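You operate a simulated robot arm through the tools that you are given. There is no shell and no other tool. Be economical: measure what you need, move in short steps, check, and stop when the job is done.

The job below is to be done with a simulated robot arm. You get a single attempt, and the scene is never put back.

Task
Put things in order on the counter. At the end: the clear glass jar (marked "SODA") stands where the black key fob stood; the white refill bottle (marked "IRON WATER") from the counter stands where the orange tab box stood; the orange tab box from the counter stands on top of the stain soap; the black key fob stands where the white refill bottle stood; the striped grey sock ball from the counter stands where the clear glass jar stood; whatever was shut is shut again. Leave all else as you found it, and nothing knocked over.
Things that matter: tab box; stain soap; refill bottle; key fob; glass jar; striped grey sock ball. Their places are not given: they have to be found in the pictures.

It is judged by the outcome, as a careful person would: the job done as asked, and still so three seconds after it is handed in. It fails if anything else is knocked over, pushed out of place, dropped, spilled or broken.

Robot
A 7-joint arm with a two-finger parallel gripper, fixed in place. Base frame: the origin is at the foot of the arm, x ahead of it, y to its left, z up; the work surface is at about z = 880. Readings come in mm, degrees, newtons and seconds.
With the tool pointing down near the work surface it reaches from about 240 to 680 mm from the base axis. Its first joint turns from -66.0 to 66.0 degrees. Payload 2.4 kg.
Tool frame: the origin (TCP) lies between the finger pads and is the grasp point; the fingertips stand 30 mm ahead of it; z points along the fingers, y is the line along which they close. The gripper opens to 94 mm. The fingers are 28 mm wide and 10 mm thick; the gripper's body (50 by 96 mm) begins 55 mm behind the TCP.
Orientation is told as [roll, pitch, yaw] about the base's x, y, z axes, in that order, counted from this pose: with the fingers straight down and closing along the base's y, the tool's x points along the base's -x, its y along +y and its z along -z.

Tools
- The arm moves only by the tool jog_arm. Its argument "plan" is a list that holds one entry, the list of rows, each a list of 7 numbers: the shift along the tool's x, y, z in mm, then the turn, a rotation vector about the tool's x, y, z in degrees, then the opening, from 0 (shut) to 1 (fully open). In form: [[[tx, ty, tz, wx, wy, wz, fingers], ...]]. A call has 1 to 12 rows; each row shifts and turns the commanded pose from where the row before left it, along the tool's axes as they then stand. Each row takes 0.2 s and may step no farther than 50 mm and 8.6 degrees from the row before; otherwise, or with a gripper value out of range, the whole call is refused. A pose out of reach is approached as far as the arm can. The call stops where the force on the tool passes 40 N (or 10 N more than at its start, if that is more) or the arm is blocked; 0.2 s more then pass. Each finger travels about 153 mm/s and halts on what it meets, pressing with about 38 N; the grip force reading is that of the motor and also rises with nothing between the fingers. The clock runs only during rows and for 0.2 s after the last one: add rows that do not move to give the fingers time. The reply holds the time, the measured pose of the TCP, the force on the tool along the base axes, the opening and the grip force, in the units named above and with some noise, and new pictures: "show" is both (left out), scene, wrist or none.
- Cameras (640 x 400 px; columns grow to the right, rows downward): "scene" is fixed at [41.2, 468.3, 1461.9]; the picture's right is [-0.77, -0.63, 0.00], its down [-0.24, 0.30, -0.92] and it looks along [0.58, -0.71, -0.39] (base axes); focal length 330 px, centre (320, 200). "wrist" rides on the gripper at [-37, 0, -58] in the tool frame; the picture's right is [0.00, -1.00, 0.00], its down [0.97, 0.00, -0.24] and it looks along [0.24, 0.00, 0.97] (tool axes); focal length 218 px, centre (320, 200).
- measure_at(camera, pixels): for up to 12 pixels [column, row] of the newest picture of that camera ("zoom" is the newest enlarged one), the place [x, y, z] in the base frame of the surface seen there, good to about 3 mm. It takes no simulated time.
- zoom(camera, box): a new picture of the part [left, top, right, bottom] of that camera's present view, enlarged. It takes no simulated time.
- finish_job(): hands the job in; it is judged then, once.

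Go step by step. Measure first, check grasps and placings, and put right what went wrong. The budget is 80 turns and 150 pictures, counting those below and the enlarged ones. Unless the task says otherwise, let go and move clear before handing in, and close with one line.

The tools are called after "Emit:" by a JSON object that holds its "fn" and its "kwargs". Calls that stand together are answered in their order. jog_arm: Moves the arm, as the interface text tells. Its arguments: {"type":"object","properties":{"plan":{"type":"array"},"show":{"type":"string","enum":["both","scene","wrist","none"]}},"required":["plan"]} The other tools are called the same way: measure_at (camera, pixels) gives the place of the surface under pixels of a picture; zoom (camera, box) takes an enlarged picture of a part of a camera's view; finish_job () hands the job in.

At the start:

```text
t: 0.0
tcp_pos: [295.1, -186.3, 1204.8]
ee_rot: [-0.1, 0.0, 0.0]
force: [0.2, 0.3, 0.5]
opening: 94.1
grasp_force: 0.0
```

scene: 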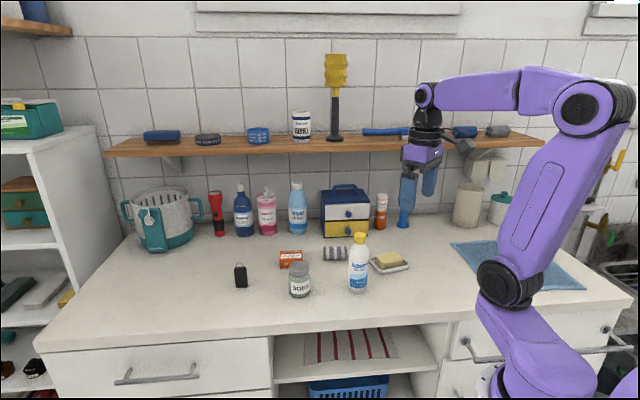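
wrist: 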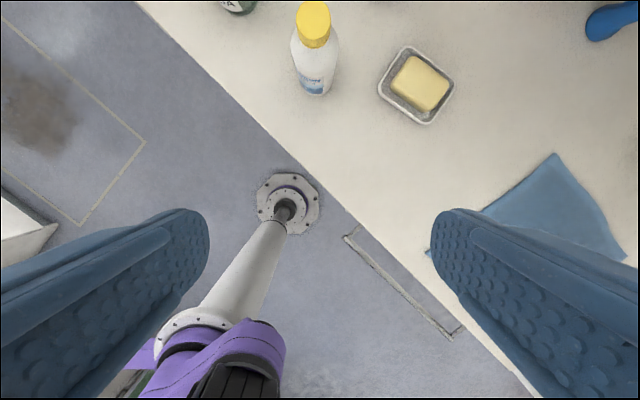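

The scene shows the fob (240,275), tab box (290,258), jar (300,280), sock ball (335,253), bottle (358,265) and soap in a dish (389,262). I'll zoom in and measure.

Emit:
{"fn": "zoom", "kwargs": {"camera": "scene", "box": [220, 220, 420, 320]}}

Emit:
{"fn": "measure_at", "kwargs": {"camera": "scene", "pixels": [[240, 268], [241, 286], [291, 252], [291, 262], [302, 264], [300, 296], [335, 250], [335, 260], [360, 236], [358, 290], [389, 258], [389, 270]]}}

```text
3.20 times, centred on (320, 270) of scene
```

zoom: 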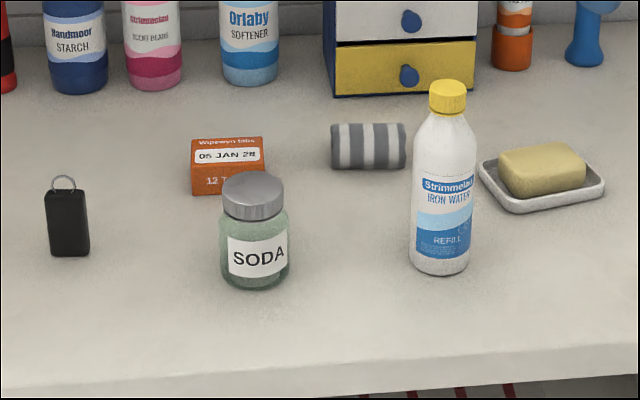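

```text
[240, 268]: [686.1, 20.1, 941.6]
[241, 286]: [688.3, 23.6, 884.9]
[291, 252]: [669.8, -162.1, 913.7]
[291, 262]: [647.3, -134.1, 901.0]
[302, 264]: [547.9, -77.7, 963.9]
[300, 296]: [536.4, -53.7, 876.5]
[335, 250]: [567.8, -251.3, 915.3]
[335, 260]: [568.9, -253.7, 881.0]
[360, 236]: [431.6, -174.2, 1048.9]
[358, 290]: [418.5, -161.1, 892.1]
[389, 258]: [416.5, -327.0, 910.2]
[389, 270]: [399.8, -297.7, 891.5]
```

The zoom gives clear edges; I'll measure outlines for each item in it.

Emit:
{"fn": "measure_at", "kwargs": {"camera": "zoom", "pixels": [[47, 225], [88, 225], [68, 193], [52, 253], [83, 255], [63, 177], [193, 185], [262, 190], [195, 143], [260, 142], [225, 188], [230, 141]]}}

Emit:
{"fn": "measure_at", "kwargs": {"camera": "zoom", "pixels": [[226, 255], [256, 262], [287, 255], [252, 182], [252, 285], [252, 215], [334, 145], [368, 145], [403, 145], [368, 127], [334, 163], [403, 163]]}}

Emit:
{"fn": "measure_at", "kwargs": {"camera": "zoom", "pixels": [[415, 220], [442, 220], [474, 220], [447, 88], [432, 100], [464, 100], [500, 160], [540, 147], [583, 150], [520, 172], [510, 192], [583, 182]]}}

```text
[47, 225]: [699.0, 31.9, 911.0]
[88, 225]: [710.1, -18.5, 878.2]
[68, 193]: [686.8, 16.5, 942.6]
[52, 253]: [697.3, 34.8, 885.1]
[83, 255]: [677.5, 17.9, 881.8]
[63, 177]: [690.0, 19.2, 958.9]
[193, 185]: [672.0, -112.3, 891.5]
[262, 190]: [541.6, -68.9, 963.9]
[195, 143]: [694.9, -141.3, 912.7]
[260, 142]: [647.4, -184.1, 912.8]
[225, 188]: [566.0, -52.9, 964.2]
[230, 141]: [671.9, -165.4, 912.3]
```

```text
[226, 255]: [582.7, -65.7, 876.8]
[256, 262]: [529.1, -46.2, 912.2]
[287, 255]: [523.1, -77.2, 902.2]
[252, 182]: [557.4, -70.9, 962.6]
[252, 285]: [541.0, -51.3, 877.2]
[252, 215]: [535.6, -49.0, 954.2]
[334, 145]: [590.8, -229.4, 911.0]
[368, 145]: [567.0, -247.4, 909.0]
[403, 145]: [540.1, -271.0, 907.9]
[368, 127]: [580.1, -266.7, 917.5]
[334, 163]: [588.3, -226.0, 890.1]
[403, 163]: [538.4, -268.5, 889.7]
```

```text
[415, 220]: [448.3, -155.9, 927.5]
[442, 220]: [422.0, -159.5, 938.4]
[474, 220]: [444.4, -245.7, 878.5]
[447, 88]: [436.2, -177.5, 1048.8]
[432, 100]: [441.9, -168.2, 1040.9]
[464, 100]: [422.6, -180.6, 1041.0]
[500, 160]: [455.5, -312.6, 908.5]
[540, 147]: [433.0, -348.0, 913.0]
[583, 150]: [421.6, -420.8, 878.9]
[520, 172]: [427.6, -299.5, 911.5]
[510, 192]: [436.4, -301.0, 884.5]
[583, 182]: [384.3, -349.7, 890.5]
```

I have item places: fob ≈(690,20), tab box ≈(671,-150), jar ≈(551,-72), sock ≈(575,-262), bottle ≈(436,-178), soap ≈(425,-335). I measure the obstacles behind them and move the wrist camera over the middle.

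Emit:
{"fn": "measure_at", "kwargs": {"camera": "scene", "pixels": [[150, 152], [340, 148], [500, 145], [297, 200], [265, 215], [347, 205], [347, 230], [380, 215], [404, 215], [335, 70], [243, 215], [410, 170]]}}

Emit:
{"fn": "jog_arm", "kwargs": {"plan": [[[-45, 8, 0, 0, 0, 0, 1], [-45, 8, 0, 0, 0, 0, 1], [-45, 8, 0, 0, 0, 0, 1], [-45, 8, 0, 0, 0, 0, 1], [-45, 8, 0, 0, 0, 0, 1], [-45, 8, 0, 0, 0, 0, 1], [0, 0, 0, 0, 0, 0, 1]]]}}

```text
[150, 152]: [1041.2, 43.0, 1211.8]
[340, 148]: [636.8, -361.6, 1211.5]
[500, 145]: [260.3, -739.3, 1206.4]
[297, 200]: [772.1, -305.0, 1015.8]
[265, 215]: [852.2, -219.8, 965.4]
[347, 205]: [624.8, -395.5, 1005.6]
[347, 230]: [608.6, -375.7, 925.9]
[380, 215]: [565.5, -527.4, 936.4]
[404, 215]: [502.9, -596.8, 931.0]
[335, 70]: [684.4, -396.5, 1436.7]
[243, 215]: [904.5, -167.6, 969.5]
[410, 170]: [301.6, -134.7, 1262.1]
```

```text
t: 1.6
tcp_pos: [565.6, -136.5, 1206.8]
ee_rot: [0.0, 0.2, 0.0]
force: [-0.5, -0.4, 0.0]
opening: 94.0
grasp_force: 0.1
```

scene: 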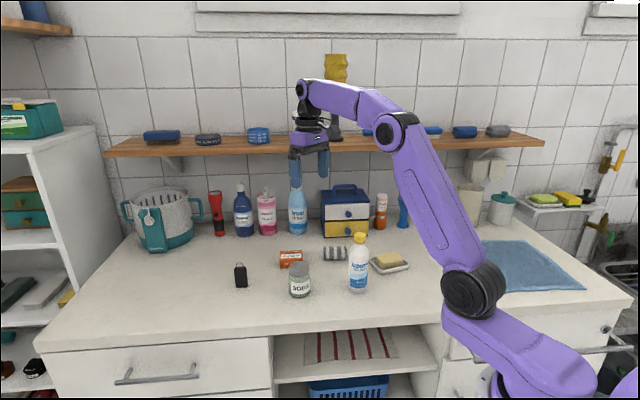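
wrist: 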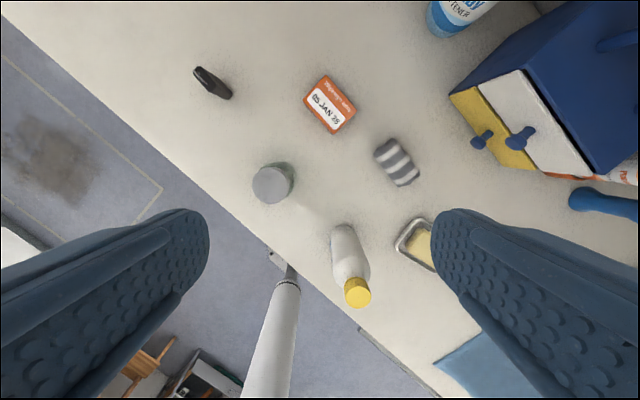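

The wrist camera now sees all items from above. I'll zoom and measure the key corners.

Emit:
{"fn": "zoom", "kwargs": {"camera": "wrist", "box": [180, 50, 440, 212]}}

```text
2.46 times, centred on (310, 131) of wrist
```

zoom: 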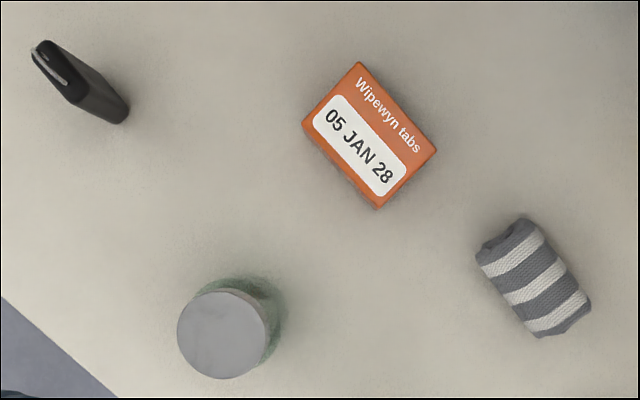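

Emit:
{"fn": "measure_at", "kwargs": {"camera": "zoom", "pixels": [[358, 64], [434, 150], [376, 203], [306, 124], [366, 135], [36, 50], [46, 43], [66, 85], [120, 120], [126, 103], [72, 100], [56, 66]]}}

Emit:
{"fn": "measure_at", "kwargs": {"camera": "zoom", "pixels": [[180, 335], [264, 335], [222, 292], [222, 376], [480, 252], [525, 222], [588, 300], [540, 335], [533, 278], [505, 240], [560, 315], [552, 265]]}}

Emit:
{"fn": "measure_at", "kwargs": {"camera": "wrist", "pixels": [[410, 217], [396, 243], [434, 270], [414, 226], [404, 248], [425, 240], [358, 290], [350, 240], [345, 298], [371, 295], [358, 280], [358, 303]]}}

```text
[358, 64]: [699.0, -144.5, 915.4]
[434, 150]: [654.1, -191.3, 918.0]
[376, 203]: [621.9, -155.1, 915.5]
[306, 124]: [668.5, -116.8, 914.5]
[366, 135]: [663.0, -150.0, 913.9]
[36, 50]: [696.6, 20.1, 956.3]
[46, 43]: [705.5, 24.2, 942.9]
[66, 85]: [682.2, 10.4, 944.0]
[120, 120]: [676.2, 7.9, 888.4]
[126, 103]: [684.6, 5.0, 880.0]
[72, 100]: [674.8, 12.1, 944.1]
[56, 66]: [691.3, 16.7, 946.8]
```

```text
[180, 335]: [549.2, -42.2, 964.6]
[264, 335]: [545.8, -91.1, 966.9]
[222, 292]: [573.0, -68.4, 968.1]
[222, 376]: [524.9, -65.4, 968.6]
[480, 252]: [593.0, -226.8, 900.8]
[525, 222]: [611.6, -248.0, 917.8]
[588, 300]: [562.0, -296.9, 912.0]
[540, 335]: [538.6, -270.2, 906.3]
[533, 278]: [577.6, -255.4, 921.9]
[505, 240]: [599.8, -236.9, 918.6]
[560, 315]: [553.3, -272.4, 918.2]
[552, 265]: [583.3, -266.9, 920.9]
```

```text
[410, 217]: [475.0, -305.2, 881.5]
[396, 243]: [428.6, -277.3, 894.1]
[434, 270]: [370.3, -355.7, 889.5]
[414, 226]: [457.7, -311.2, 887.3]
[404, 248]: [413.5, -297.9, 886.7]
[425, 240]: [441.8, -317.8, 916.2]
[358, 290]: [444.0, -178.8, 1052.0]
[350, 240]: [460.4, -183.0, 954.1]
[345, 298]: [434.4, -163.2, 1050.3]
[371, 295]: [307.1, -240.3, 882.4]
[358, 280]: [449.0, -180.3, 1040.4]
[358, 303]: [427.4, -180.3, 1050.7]
```

The tab box is centred at (661,-152) with its long side along (-0.69,-0.72), so I'll grasp its 48 mm side at yaw 43°. I'll hover above it first and look.

Emit:
{"fn": "jog_arm", "kwargs": {"plan": [[[-47.7, -7.75, 0, 0, 0, 0, 1], [-47.7, -7.75, 0, 0, 0, 0, 1], [0, 0, 40, 0, 0, -8.6, 1], [0, 0, 40, 0, 0, -8.6, 1], [0, 0, 40, 0, 0, -8.6, 1], [0, 0, 40, 0, 0, -8.6, 1], [0, 0, 40, 0, 0, -8.6, 1], [0, 0, 0, 0, 0, 0, 1]]]}}

```text
t: 3.4
tcp_pos: [605.6, -143.8, 995.3]
ee_rot: [0.1, 0.0, 43.1]
force: [0.2, -0.5, -1.0]
opening: 93.9
grasp_force: 0.1
out of reach, approached as far as the arm can: row 1, 2
```

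scene: 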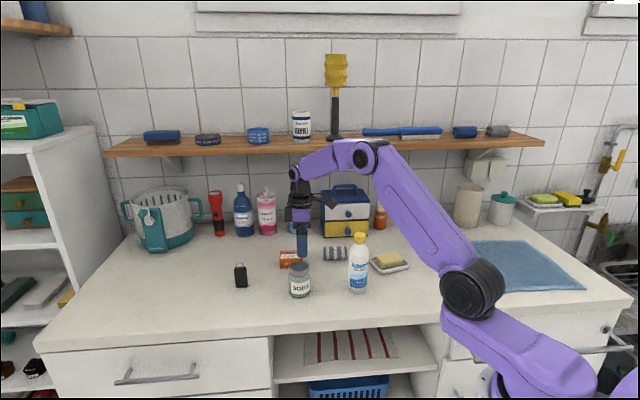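
wrist: 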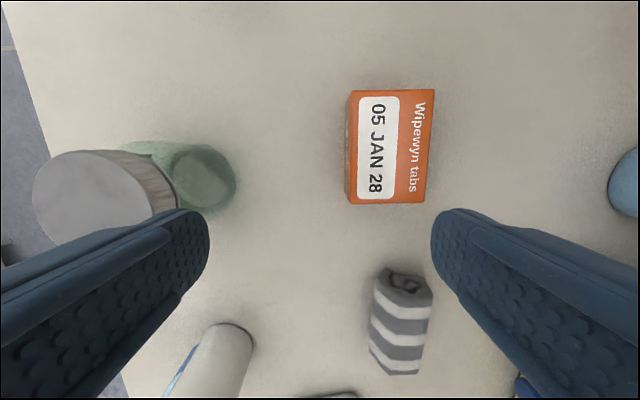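

The arm was clipped at height; lower it reaches farther. I'm now at yaw 43°, with the box ahead at (390,147); I shift over it at this height.

Emit:
{"fn": "jog_arm", "kwargs": {"plan": [[[-17.5, -22, 10, 0, 0, 0, 1], [-17.5, -22, 20, 0, 0, 0, 1], [0, 0, 0, 0, 0, 0, 1]]], "show": "wrist"}}

```text
t: 4.2
tcp_pos: [663.1, -152.3, 964.6]
ee_rot: [0.0, 0.1, 43.0]
force: [0.0, -0.3, -0.7]
opening: 93.9
grasp_force: 0.1
```

wrist: 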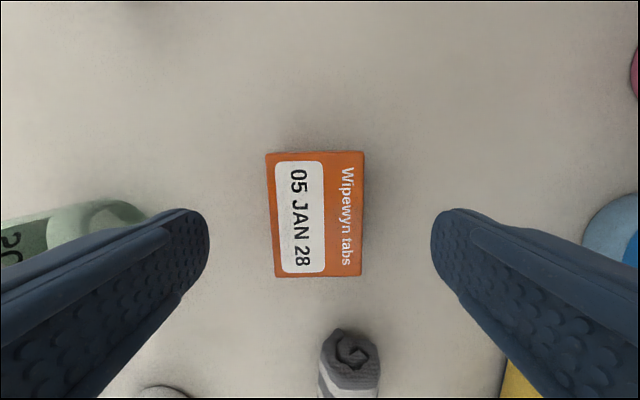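

The box (316,214) is centred between the fingers. I measure its corners for the record, then descend and close.

Emit:
{"fn": "measure_at", "kwargs": {"camera": "wrist", "pixels": [[269, 156], [361, 154], [361, 273], [276, 274]]}}

Emit:
{"fn": "jog_arm", "kwargs": {"plan": [[[0, 0, 25, 0, 0, 0, 1], [0, 0, 25, 0, 0, -1.5, 1], [0, 0, 0, 0, 0, 0, 1], [0, 0, 0, 0, 0, 0, 0.2], [0, 0, 0, 0, 0, 0, 0.2], [0, 0, 0, 0, 0, 0, 0.2]]], "show": "wrist"}}

```text
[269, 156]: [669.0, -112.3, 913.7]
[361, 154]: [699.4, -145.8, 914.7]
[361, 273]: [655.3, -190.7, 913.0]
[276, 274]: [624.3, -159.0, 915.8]
```

```text
t: 5.6
tcp_pos: [663.6, -151.9, 914.9]
ee_rot: [0.0, 0.1, 44.5]
force: [0.1, -0.2, -0.4]
opening: 53.6
grasp_force: 38.3
```

wrist: 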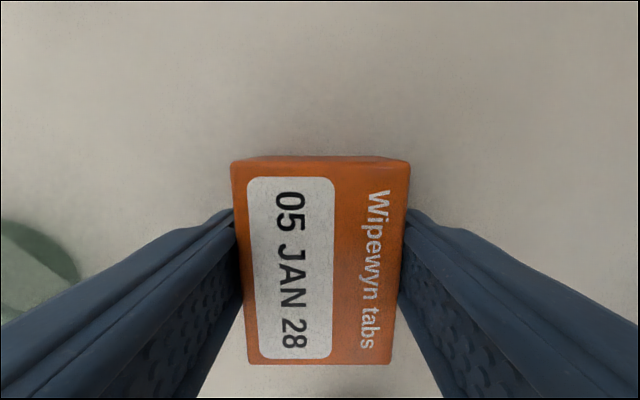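

Gripped (opening 53.6, force 38). I lift and carry the box past the soap so the soap shows in the upper part of the wrist view.

Emit:
{"fn": "jog_arm", "kwargs": {"plan": [[[0, 0, -48, 0, 0, 0, 0.2], [0, 0, -48, 0, 0, 0, 0.2], [45.2, 2.8, 0, 0, 0, 0, 0.2], [45.2, 2.8, 0, 0, 0, 0, 0.2], [45.2, 2.8, 0, 0, 0, 0, 0.2], [45.2, 2.8, 0, 0, 0, 0, 0.2], [45.2, 2.8, 0, 0, 0, 0, 0.2], [45.2, 2.8, 0, 0, 0, 0, 0.2], [45.2, 2.8, 0, 0, 0, 0, 0.2], [45.2, 2.8, 0, 0, 0, 0, 0.2], [0, 0, 0, 0, 0, -6, 0.2], [0, 0, 0, 0, 0, -6, 0.2]]]}}

```text
t: 8.2
tcp_pos: [388.7, -390.5, 1012.3]
ee_rot: [0.1, 0.1, 56.6]
force: [0.6, -0.2, -0.7]
opening: 18.9
grasp_force: 0.0
```

scene: 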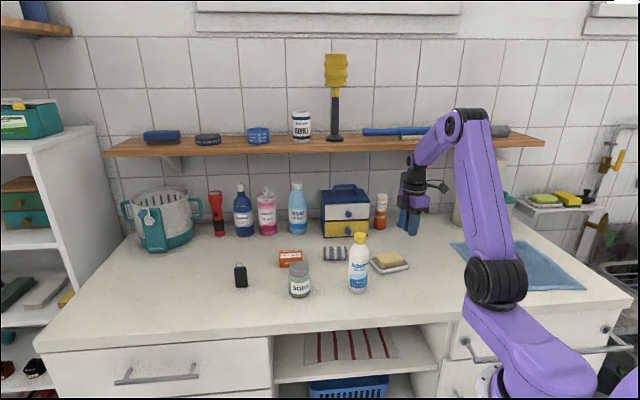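
wrist: 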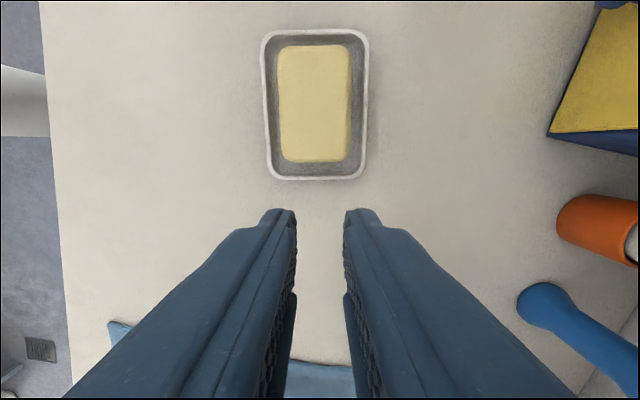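

The fingers are empty (18.9 mm) and the box sits still at (290,258): it slipped during the lift. I check its state and measure the soap while I see it.

Emit:
{"fn": "measure_at", "kwargs": {"camera": "wrist", "pixels": [[282, 50], [346, 48], [346, 157], [286, 160], [316, 105], [264, 35], [366, 35], [364, 172], [271, 176], [340, 105]]}}

Emit:
{"fn": "zoom", "kwargs": {"camera": "scene", "box": [220, 220, 420, 320]}}

```text
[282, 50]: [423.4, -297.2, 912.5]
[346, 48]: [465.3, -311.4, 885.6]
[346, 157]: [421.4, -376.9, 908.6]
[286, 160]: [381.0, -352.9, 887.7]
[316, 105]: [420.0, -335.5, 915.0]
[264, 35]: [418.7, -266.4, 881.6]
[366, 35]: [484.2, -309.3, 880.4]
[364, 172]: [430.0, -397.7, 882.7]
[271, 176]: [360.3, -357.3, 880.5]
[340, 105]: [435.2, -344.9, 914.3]
```

```text
3.20 times, centred on (320, 270) of scene
```

zoom: 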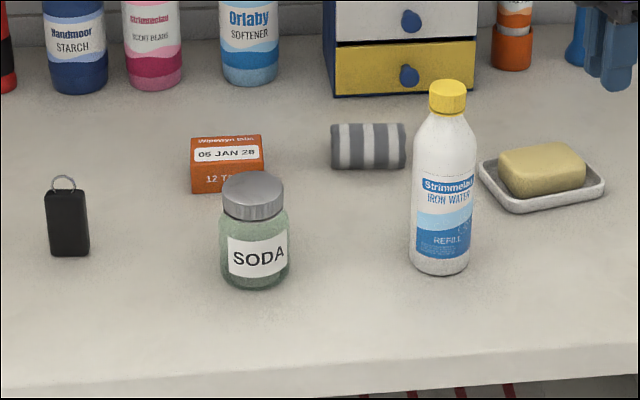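

The box is upright, about where it was. The soap top is centred near (424,-337) at z≈914.5, aligned with yaw 56°. I go back for a deeper grasp and a slower lift.

Emit:
{"fn": "jog_arm", "kwargs": {"plan": [[[0, 0, 0, 0, 0, 6, 1], [0, 0, 0, 0, 0, 6, 1], [-45.2, -2.8, 0, 0, 0, 0, 1], [-45.2, -2.8, 0, 0, 0, 0, 1], [-45.2, -2.8, 0, 0, 0, 0, 1], [-45.2, -2.8, 0, 0, 0, 0, 1], [-45.2, -2.8, 0, 0, 0, 0, 1], [-45.2, -2.8, 0, 0, 0, 0, 1], [-45.2, -2.8, 0, 0, 0, 0, 1], [-45.2, -2.8, 20, 0, 0, 0, 1], [0, 0, 30, 0, 0, 0, 1], [0, 0, 0, 0, 0, 0, 1]]], "show": "wrist"}}

```text
t: 10.8
tcp_pos: [663.4, -151.0, 962.8]
ee_rot: [0.1, 0.1, 44.4]
force: [-0.1, 0.2, 0.2]
opening: 93.8
grasp_force: 0.0
```

wrist: 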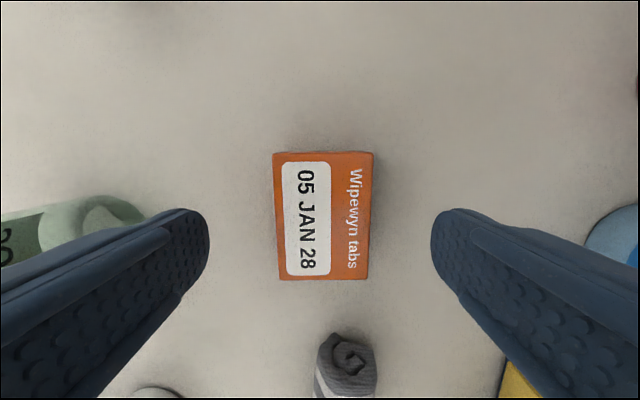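

The box is centred at (323,216). I descend to z≈910, close fully, and lift slowly by 15 mm.

Emit:
{"fn": "jog_arm", "kwargs": {"plan": [[[0, 0, 26, 0, 0, 0, 1], [0, 0, 27, 0, 0, 0, 1], [0, 0, 0, 0, 0, 0, 1], [0, 0, 0, 0, 0, 0, 0], [0, 0, 0, 0, 0, 0, 0], [0, 0, 0, 0, 0, 0, 0], [0, 0, 0, 0, 0, 0, 0], [0, 0, -3, 0, 0, 0, 0], [0, 0, -4, 0, 0, 0, 0], [0, 0, -8, 0, 0, 0, 0], [0, 0, 0, 0, 0, 0, 0]]]}}

```text
t: 13.2
tcp_pos: [662.9, -151.1, 923.5]
ee_rot: [0.0, 0.1, 44.5]
force: [0.4, -0.5, -1.4]
opening: 53.7
grasp_force: 38.6
```

scene: 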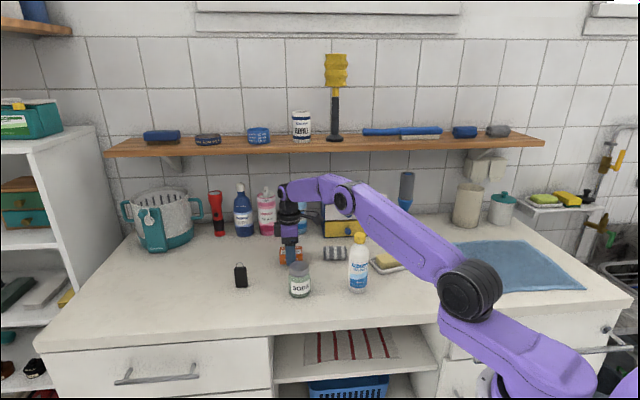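
wrist: 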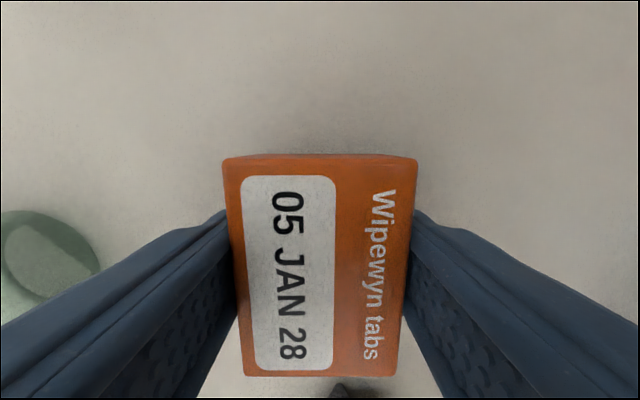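

The grip holds at 53.7 mm; I check the box's top height to see whether it rises with the fingers.

Emit:
{"fn": "measure_at", "kwargs": {"camera": "wrist", "pixels": [[228, 165], [412, 163], [394, 368], [250, 370], [320, 170]]}}

Emit:
{"fn": "zoom", "kwargs": {"camera": "scene", "box": [260, 220, 340, 300]}}

```text
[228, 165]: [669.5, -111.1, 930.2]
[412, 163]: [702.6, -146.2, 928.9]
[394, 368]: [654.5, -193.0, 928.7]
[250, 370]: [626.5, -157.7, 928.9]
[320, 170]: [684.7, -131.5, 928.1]
```

```text
5.00 times, centred on (300, 260) of scene
```

zoom: 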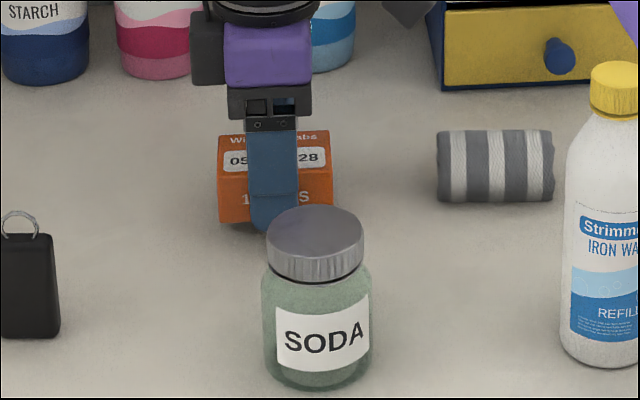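

It does rise now (top z≈929). I continue lifting with gentle, ramped steps and check that it stays.

Emit:
{"fn": "jog_arm", "kwargs": {"plan": [[[0, 0, -6, 0, 0, 0, 0], [0, 0, -10, 0, 0, 0, 0], [0, 0, -14, 0, 0, 0, 0], [0, 0, -14, 0, 0, 0, 0], [0, 0, -10, 0, 0, 0, 0], [0, 0, -5, 0, 0, 0, 0], [8, 0.5, 0, 0, 0, 0, 0], [16, 1, 0, 0, 0, 0, 0], [24, 1.5, 0, 0, 0, 0, 0], [24, 1.5, 0, 0, 0, 0, 0], [16, 1, 0, 0, 0, 0, 0], [8, 0.5, 0, 0, 0, 0, 0]]], "show": "wrist"}}

```text
t: 15.8
tcp_pos: [591.0, -216.5, 982.7]
ee_rot: [0.0, 0.0, 44.5]
force: [-0.7, -0.5, -1.2]
opening: 53.7
grasp_force: 37.8
```

wrist: 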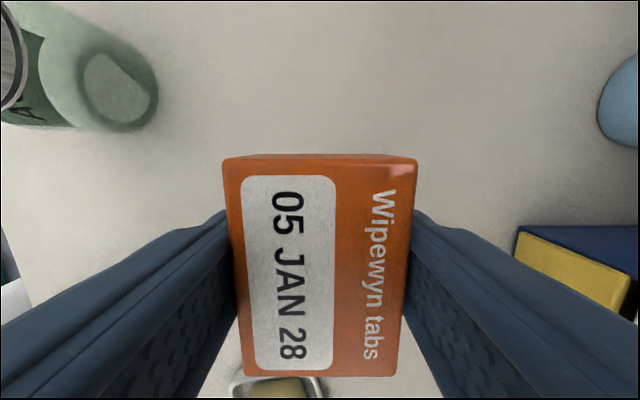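

The box is held firmly. I carry it over the soap (424,-337), turning to yaw 56.

Emit:
{"fn": "jog_arm", "kwargs": {"plan": [[[12, 1.8, 0, 0, 0, 0, 0], [22, 3.4, 0, 0, 0, 0, 0], [28, 4.3, 0, 0, 0, 0, 0], [28, 4.3, 0, 0, 0, 0, 0], [28, 4.3, 0, 0, 0, 0, 0], [28, 4.3, 0, 0, 0, 0, 0], [28, 4.3, 0, 0, 0, 0, 0], [20, 3, 0, 0, 0, 0, 0], [9.6, 1.5, 0, 0, 0, 0, 0], [0, 0, 0, 0, 0, -4, 0], [0, 0, 0, 0, 0, -5, 0], [0, 0, 0, 0, 0, -3, 0]]]}}

```text
t: 18.4
tcp_pos: [423.3, -335.9, 982.4]
ee_rot: [0.0, 0.0, 56.5]
force: [0.1, -1.0, -1.2]
opening: 53.7
grasp_force: 38.4
```

scene: 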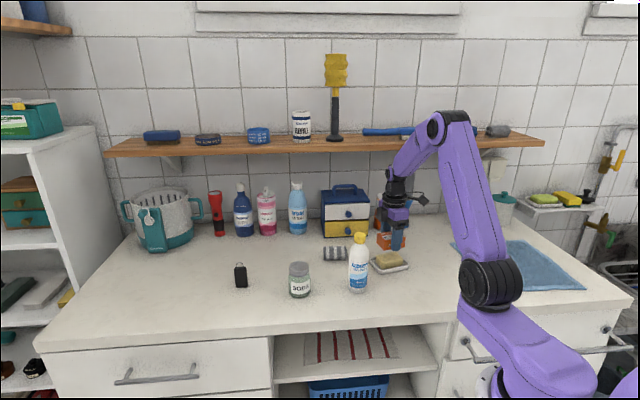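
wrist: 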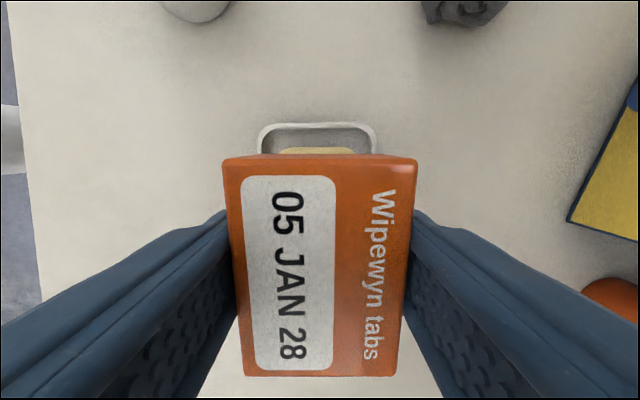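

The box is aligned with the soap dish (soap edge visible at (318,150)). I lower to just above contact, then gently touch.

Emit:
{"fn": "jog_arm", "kwargs": {"plan": [[[0, 0, 8, 0, 0, 0, 0], [0, 0, 12, 0, 0, 0, 0], [0, 0, 10, 0, 0, 0, 0], [0, 0, 4, 0, 0, 0, 0], [0, 0, 1.5, 0, 0, 0, 0], [0, 0, 1, 0, 0, 0, 0], [0, 0, 0, 0, 0, 0, 0]]]}}

Emit:
{"fn": "zoom", "kwargs": {"camera": "scene", "box": [350, 220, 430, 300]}}

```text
t: 20.0
tcp_pos: [422.1, -335.6, 947.0]
ee_rot: [0.0, 0.1, 56.5]
force: [-0.9, -0.6, -0.4]
opening: 53.7
grasp_force: 37.8
```

scene: 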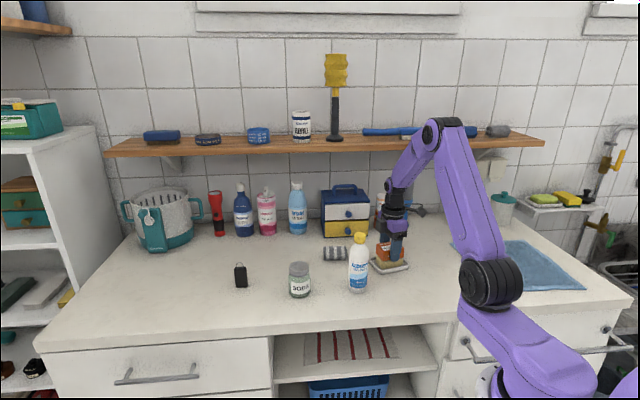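
wrist: 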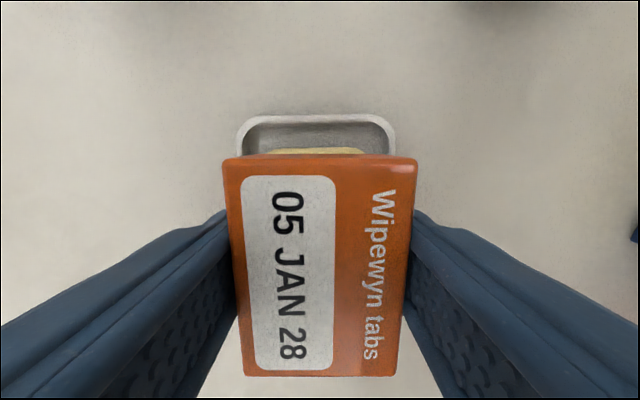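

```text
5.00 times, centred on (390, 260) of scene
```

zoom: 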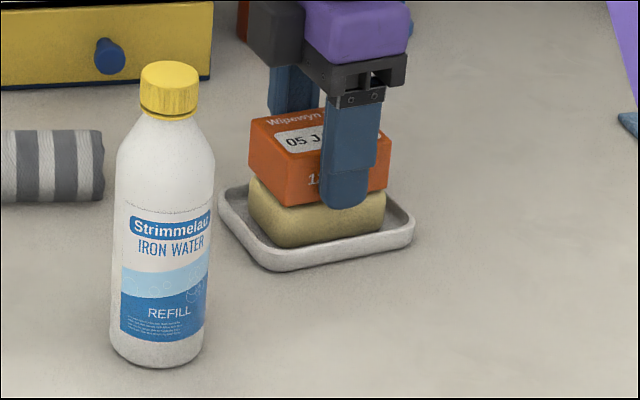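

The box sits just over the soap. I lower in 1 mm steps to feel contact.

Emit:
{"fn": "jog_arm", "kwargs": {"plan": [[[0, 0, 1, 0, 0, 0, 0], [0, 0, 1, 0, 0, 0, 0], [0, 0, 0, 0, 0, 0, 0]]], "show": "none"}}

```text
t: 20.8
tcp_pos: [423.0, -336.1, 945.4]
ee_rot: [0.0, 0.1, 56.5]
force: [-0.1, -0.2, -1.1]
opening: 53.8
grasp_force: 38.1
```

Emit:
{"fn": "jog_arm", "kwargs": {"plan": [[[0, 0, 1, 0, 0, 0, 0], [0, 0, 1, 0, 0, 0, 0], [0, 0, 0, 0, 0, 0, 0]]], "show": "none"}}

```text
t: 21.6
tcp_pos: [423.3, -335.5, 943.0]
ee_rot: [-0.2, 0.0, 56.5]
force: [-4.0, 2.7, 20.0]
opening: 53.5
grasp_force: 38.1
```

Contact (Fz 20 N). I back off 0.7 mm, open slowly, and retreat straight up.

Emit:
{"fn": "jog_arm", "kwargs": {"plan": [[[0, 0, -0.7, 0, 0, 0, 0], [0, 0, 0, 0, 0, 0, 0.62], [0, 0, 0, 0, 0, 0, 0.7], [0, 0, 0, 0, 0, 0, 0.8], [0, 0, -10, 0, 0, 0, 0.8], [0, 0, -30, 0, 0, 0, 0.8], [0, 0, -45, 0, 0, 0, 0.8], [0, 0, -45, 0, 0, 0, 0.8], [0, 0, -30, 0, 0, 0, 0.8], [0, 0, 0, 0, 0, 0, 0.8]]]}}

Emit:
{"fn": "zoom", "kwargs": {"camera": "scene", "box": [350, 220, 430, 300]}}

```text
t: 23.8
tcp_pos: [424.7, -336.3, 1102.2]
ee_rot: [0.0, 0.2, 56.6]
force: [0.3, 0.8, 0.4]
opening: 75.4
grasp_force: 0.0
```

scene: 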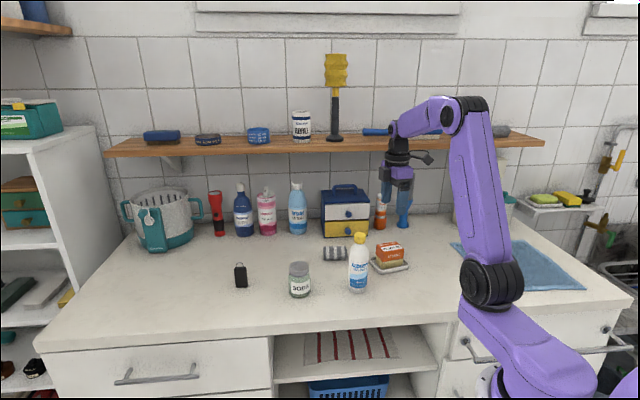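
wrist: 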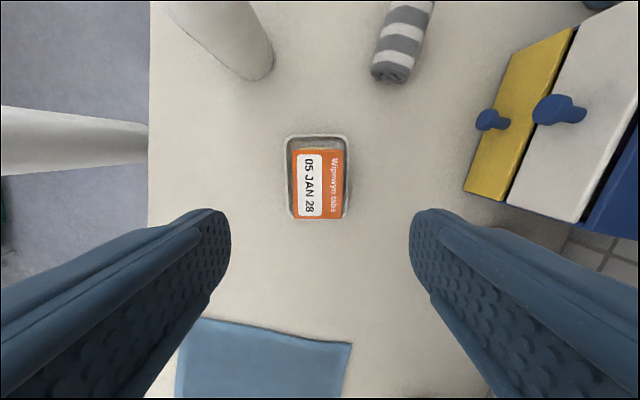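

```text
5.00 times, centred on (390, 260) of scene
```

zoom: 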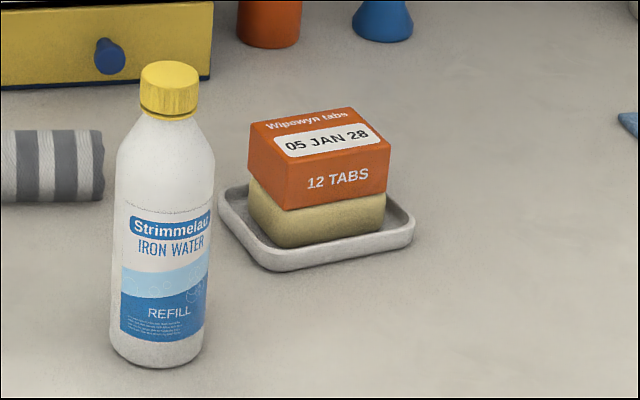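

The box stands squarely on the soap. The bottle (top z 1050) is too tall for a top grasp with the 55 mm palm clearance, so I'll grip it from the side with the tool tilted outward about 65°. First I shift toward the base side of it and turn the yaw.

Emit:
{"fn": "jog_arm", "kwargs": {"plan": [[[-15.3, 38.5, 0, 0, 0, 0, 0.8], [-15.3, 38.5, 0, 0, 0, 0, 0.8], [-15.3, 38.5, 0, 0, 0, 0, 0.8], [-15.3, 38.5, 0, 0, 0, 0, 0.8], [0, 0, 0, 0, 0, 8.5, 0.8], [0, 0, 0, 0, 0, 8.5, 0.8], [0, 0, 0, 0, 0, 8.5, 0.8], [0, 0, 0, 0, 0, 8.5, 0.8], [0, 0, 0, 0, 0, 8.5, 0.8], [0, 0, 0, 0, 0, 8.5, 0.8], [0, 0, 0, 0, 0, 8.5, 0.8], [0, 0, 0, 0, 0, 8.5, 0.8]]]}}

```text
t: 26.4
tcp_pos: [328.2, -199.9, 1102.6]
ee_rot: [-0.1, -0.1, -11.7]
force: [-0.6, 0.7, 0.5]
opening: 75.2
grasp_force: 0.1
```

scene: 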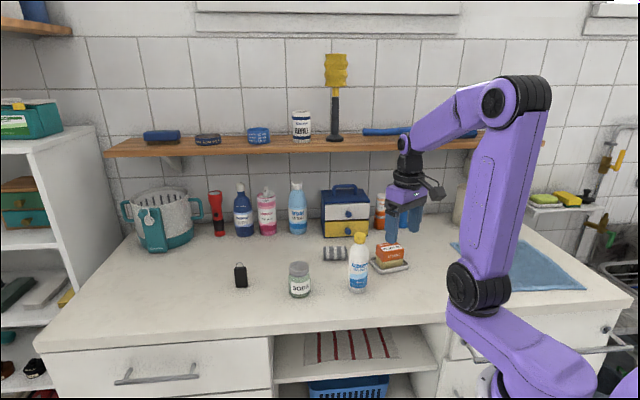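
wrist: 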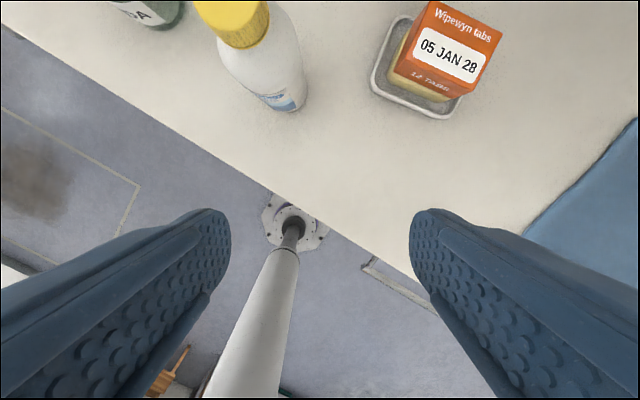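

I turn the remaining 10° of yaw and begin the outward tilt, watching for reach limits.

Emit:
{"fn": "jog_arm", "kwargs": {"plan": [[[0, 0, 0, 0, 0, 5.2, 0.8], [0, 0, 0, 0, 0, 5.1, 0.8], [0, 0, 0, 0, -8, 0, 0.8], [0, 0, 0, 0, -8, 0, 0.8], [0, 0, 0, 0, -8, 0, 0.8], [0, 0, 0, 0, -8, 0, 0.8], [0, 0, 0, 0, -8, 0, 0.8], [0, 0, 0, 0, 0, 0, 0.8]]]}}

```text
t: 28.2
tcp_pos: [334.7, -196.5, 1100.7]
ee_rot: [1.3, -34.5, -22.0]
force: [0.8, -0.5, 0.4]
opening: 75.1
grasp_force: 0.0
out of reach, approached as far as the arm can: row 7
```

scene: 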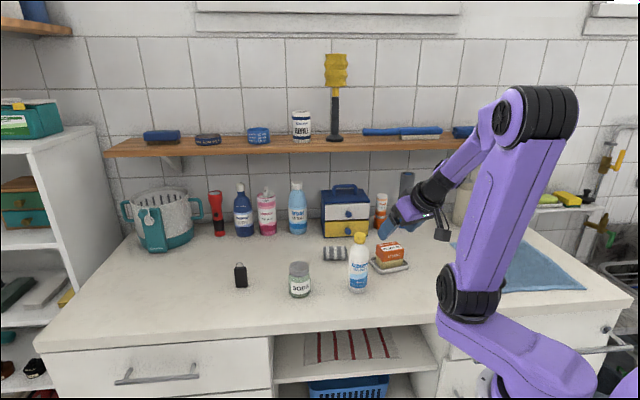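
wrist: 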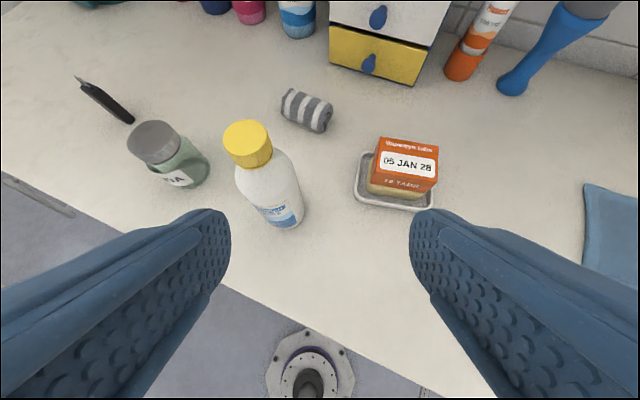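

The arm can't fold this tilt so close to the base. The bottle's cylinder extends to about z≈995, so a vertical grasp with TCP ≈1000 (tips at 970, palm at 1055 above the 1050 cap) is workable. I untilt.

Emit:
{"fn": "jog_arm", "kwargs": {"plan": [[[0, 0, 0, 0, 8.6, 0, 1], [0, 0, 0, 0, 8.6, 0, 1], [0, 0, 0, 0, 8.6, 0, 1], [0, 0, 0, 0, 8.6, 0, 1], [0, 0, -20, 0, 0, 0, 1], [0, 0, 0, 0, 0, 0, 1]]], "show": "none"}}

Emit:
{"fn": "zoom", "kwargs": {"camera": "scene", "box": [330, 225, 390, 300]}}

```text
t: 29.6
tcp_pos: [333.7, -196.1, 1121.9]
ee_rot: [1.0, 0.0, -21.3]
force: [0.2, 0.3, 0.0]
opening: 94.3
grasp_force: 0.1
```

```text
5.33 times, centred on (360, 262) of scene
```

zoom: 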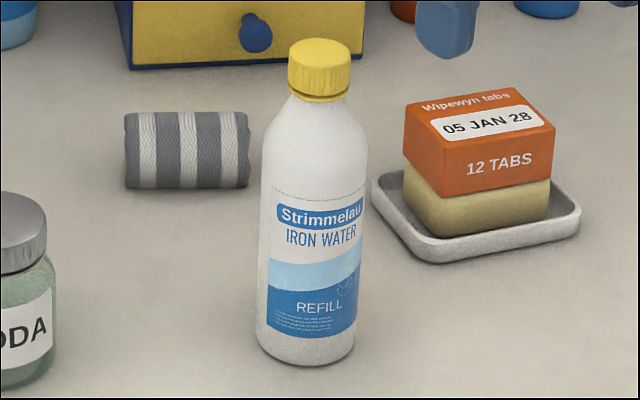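

I measure the bottle's profile: body front column 310 at several heights, and the cap.

Emit:
{"fn": "measure_at", "kwargs": {"camera": "zoom", "pixels": [[312, 120], [312, 150], [312, 180], [312, 250], [308, 345], [320, 52], [320, 92], [268, 180], [362, 180], [262, 250], [358, 250], [306, 362]]}}

```text
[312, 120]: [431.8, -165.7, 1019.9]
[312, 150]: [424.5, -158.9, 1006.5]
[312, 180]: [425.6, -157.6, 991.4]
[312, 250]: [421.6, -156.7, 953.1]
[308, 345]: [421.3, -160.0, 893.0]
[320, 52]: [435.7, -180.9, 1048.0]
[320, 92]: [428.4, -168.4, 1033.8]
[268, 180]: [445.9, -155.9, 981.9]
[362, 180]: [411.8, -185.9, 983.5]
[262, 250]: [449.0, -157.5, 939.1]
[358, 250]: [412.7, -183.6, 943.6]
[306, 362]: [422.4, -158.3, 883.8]
```

The bottle's axis is at (436,-180), cylindrical up to z≈1000. I move above it at z 1121 and look.

Emit:
{"fn": "jog_arm", "kwargs": {"plan": [[[-30, 17.3, 0, 0.9, 0, 0, 1], [-30, 17.3, 0, 0, 0, 0, 1], [-29.3, 17.3, 0, 0, 0, 0, 1], [0, 0, 0, 0, 0, 0, 1]]]}}

```text
t: 30.6
tcp_pos: [435.2, -180.8, 1119.4]
ee_rot: [0.1, -0.2, -21.1]
force: [-0.1, -0.1, 0.2]
opening: 93.9
grasp_force: 0.1
```

scene: 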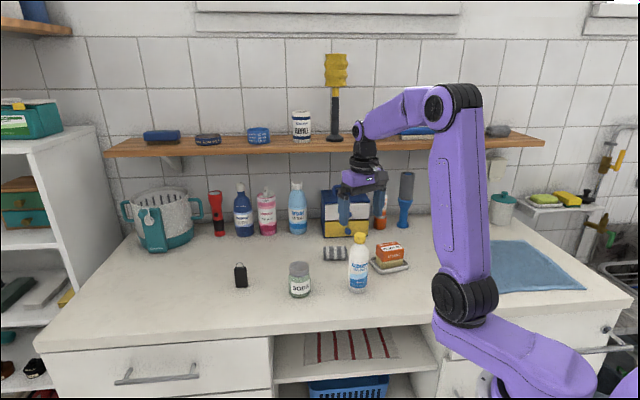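
wrist: 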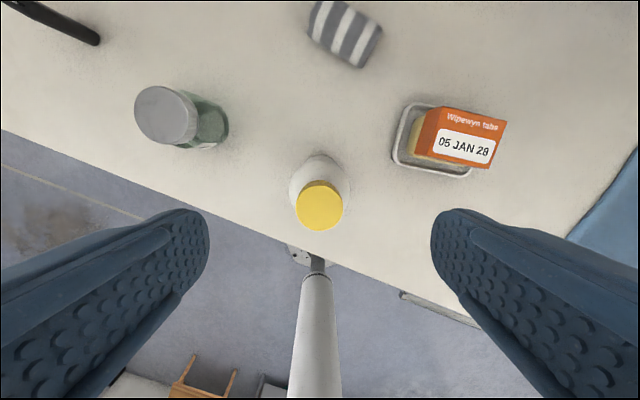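

The bottle's cap is centred at (320,205). I descend to z≈1001, close, and lift a few mm slowly.

Emit:
{"fn": "jog_arm", "kwargs": {"plan": [[[0, 0, 35, 0, 0, 0, 1], [0, 0, 35, 0, 0, 0, 1], [0, 0, 30, 0, 0, 0, 1], [0, 0, 15, 0, 0, 0, 1], [0, 0, 3.5, 0, 0, 0, 1], [0, 0, 0, 0, 0, 0, 1], [0, 0, 0, 0, 0, 0, 0.7], [0, 0, 0, 0, 0, 0, 0.6], [0, 0, 0, 0, 0, 0, 0], [0, 0, 0, 0, 0, 0, 0], [0, 0, 0, 0, 0, 0, 0]]]}}

Emit:
{"fn": "zoom", "kwargs": {"camera": "scene", "box": [320, 200, 400, 300]}}

```text
t: 33.0
tcp_pos: [436.3, -178.5, 1001.7]
ee_rot: [0.1, -0.1, -21.3]
force: [-1.1, -1.0, 0.2]
opening: 51.0
grasp_force: 38.2
```

scene: 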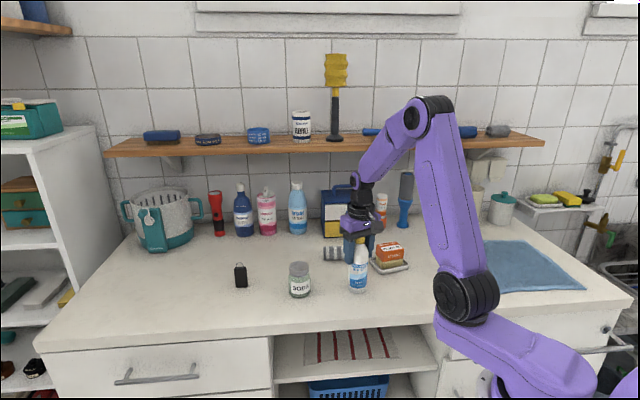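
wrist: 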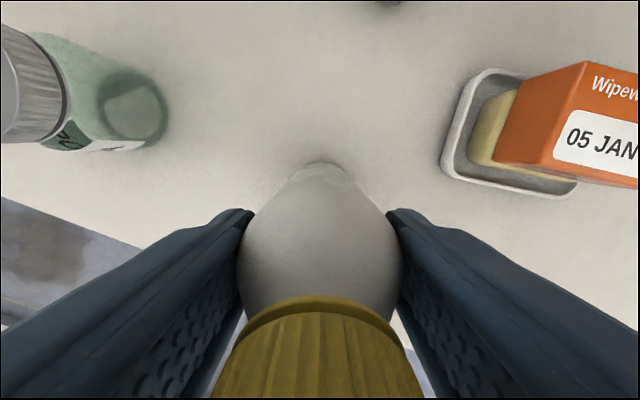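

```text
4.00 times, centred on (360, 250) of scene
```

zoom: 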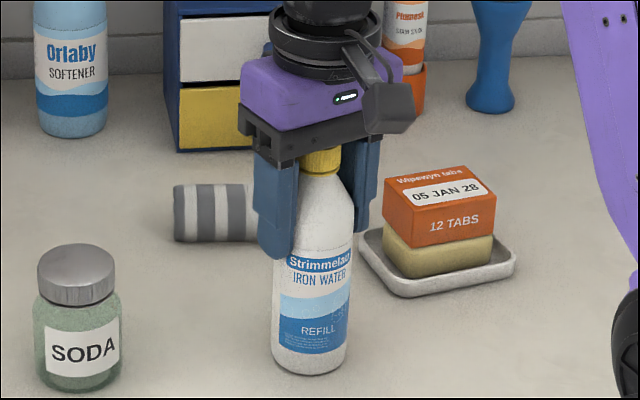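

Good grip at 51 mm. I lift slowly by 15 mm.

Emit:
{"fn": "jog_arm", "kwargs": {"plan": [[[0, 0, -2, 0, 0, 0, 0], [0, 0, -4, 0, 0, 0, 0], [0, 0, -5, 0, 0, 0, 0], [0, 0, -4, 0, 0, 0, 0], [0, 0, 0, 0, 0, 0, 0]]], "show": "none"}}

Emit:
{"fn": "zoom", "kwargs": {"camera": "scene", "box": [320, 200, 400, 300]}}

```text
t: 34.2
tcp_pos: [436.4, -179.6, 1016.6]
ee_rot: [0.2, -0.1, -21.3]
force: [0.7, -0.1, -3.2]
opening: 51.1
grasp_force: 38.3
```

```text
4.00 times, centred on (360, 250) of scene
```

zoom: 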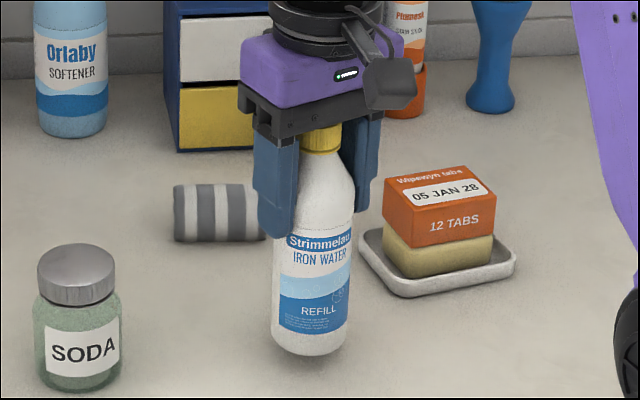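

It hangs upright and holds. I carry it to above the tab box's old spot (662,-152) at this height.

Emit:
{"fn": "jog_arm", "kwargs": {"plan": [[[-7, 3.8, 0, 0, 0, 0, 0], [-14.1, 7.6, 0, 0, 0, 0, 0], [-22.9, 12.35, 0, 0, 0, 0, 0], [-26.4, 14.25, 0, 0, 0, 0, 0], [-26.4, 14.25, 0, 0, 0, 0, 0], [-26.4, 14.25, 0, 0, 0, 0, 0], [-26.4, 14.25, 0, 0, 0, 0, 0], [-22.9, 12.35, 0, 0, 0, 0, 0], [-15.8, 8.55, 0, 0, 0, 0, 0], [-11.4, 6.2, 0, 0, 0, 0, 0], [0, 0, 0, 0, 0, 0, 0]]]}}

Emit:
{"fn": "zoom", "kwargs": {"camera": "scene", "box": [240, 200, 340, 300]}}

```text
t: 36.6
tcp_pos: [663.6, -151.8, 1018.8]
ee_rot: [0.1, -0.1, -21.2]
force: [-0.1, -0.5, -3.1]
opening: 50.7
grasp_force: 38.7
```

scene: 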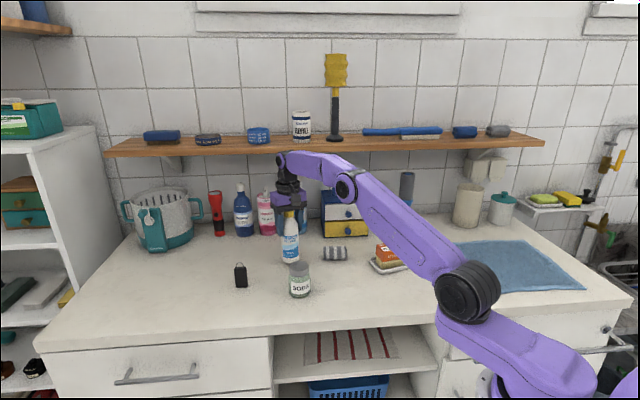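
wrist: 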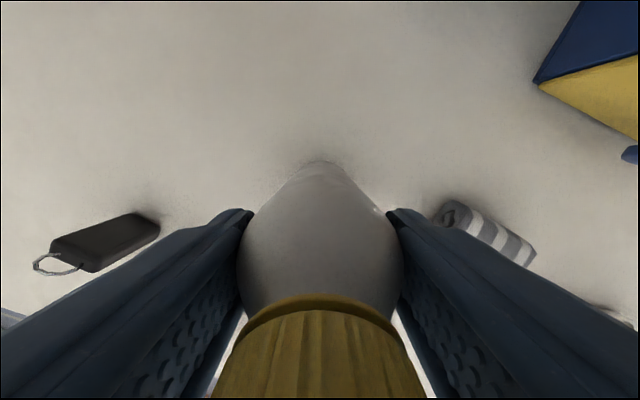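

```text
4.00 times, centred on (290, 250) of scene
```

zoom: 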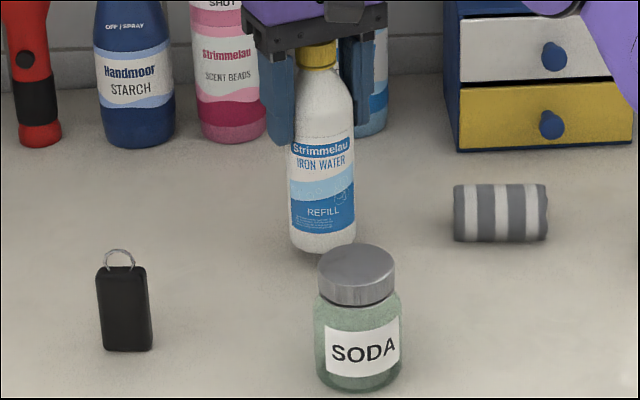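

On position (663.6,-151.8). I lower ~16 mm until the base touches.

Emit:
{"fn": "jog_arm", "kwargs": {"plan": [[[0, 0, 5, 0, 0, 0, 0], [0, 0, 5, 0, 0, 0, 0], [0, 0, 3, 0, 0, 0, 0], [0, 0, 2, 0, 0, 0, 0], [0, 0, 1, 0, 0, 0, 0], [0, 0, 0, 0, 0, 0, 0]]], "show": "none"}}

```text
t: 38.0
tcp_pos: [662.0, -151.2, 1001.8]
ee_rot: [0.1, -0.2, -21.3]
force: [0.1, 1.0, -2.4]
opening: 50.4
grasp_force: 38.2
```

Emit:
{"fn": "jog_arm", "kwargs": {"plan": [[[0, 0, 1, 0, 0, 0, 0], [0, 0, 0.7, 0, 0, 0, 0], [0, 0, 0, 0, 0, 0, 0]]], "show": "none"}}

```text
t: 38.8
tcp_pos: [662.5, -151.6, 1001.4]
ee_rot: [0.2, -0.3, -21.1]
force: [-1.5, 1.0, 15.1]
opening: 50.6
grasp_force: 38.1
```

Contact at Fz 15 N. I open gently to ~80 mm and go straight up.

Emit:
{"fn": "jog_arm", "kwargs": {"plan": [[[0, 0, -1, 0, 0, 0, 0], [0, 0, 0, 0, 0, 0, 0.62], [0, 0, 0, 0, 0, 0, 0.75], [0, 0, 0, 0, 0, 0, 0.9], [0, 0, -10, 0, 0, 0, 0.9], [0, 0, -25, 0, 0, 0, 0.9], [0, 0, -35, 0, 0, 0, 0.9], [0, 0, -25, 0, 0, 0, 0.9], [0, 0, 0, 0, 0, 0, 0.9]]]}}

Emit:
{"fn": "zoom", "kwargs": {"camera": "scene", "box": [240, 200, 340, 300]}}

```text
t: 40.8
tcp_pos: [655.3, -150.7, 1081.4]
ee_rot: [0.1, -0.1, -21.3]
force: [0.4, 0.2, -0.2]
opening: 84.8
grasp_force: 0.1
out of reach, approached as far as the arm can: row 8
```

scene: 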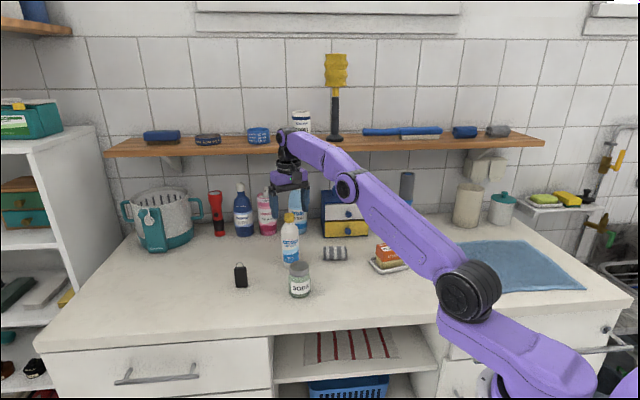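
wrist: 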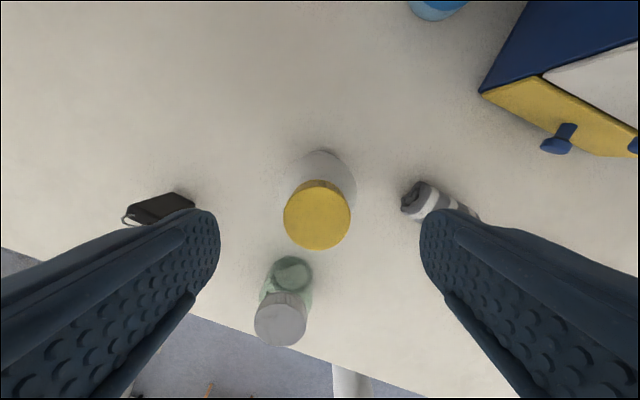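

```text
4.00 times, centred on (290, 250) of scene
```

zoom: 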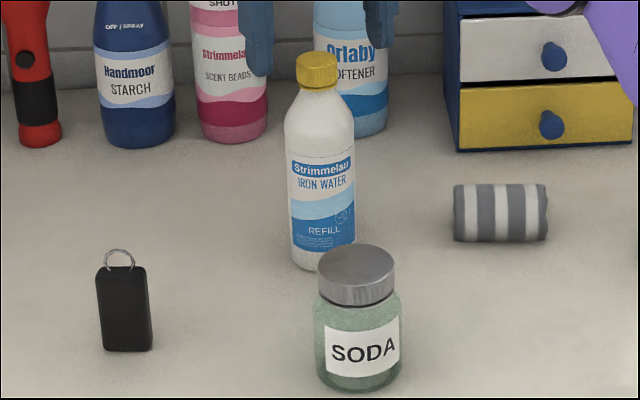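

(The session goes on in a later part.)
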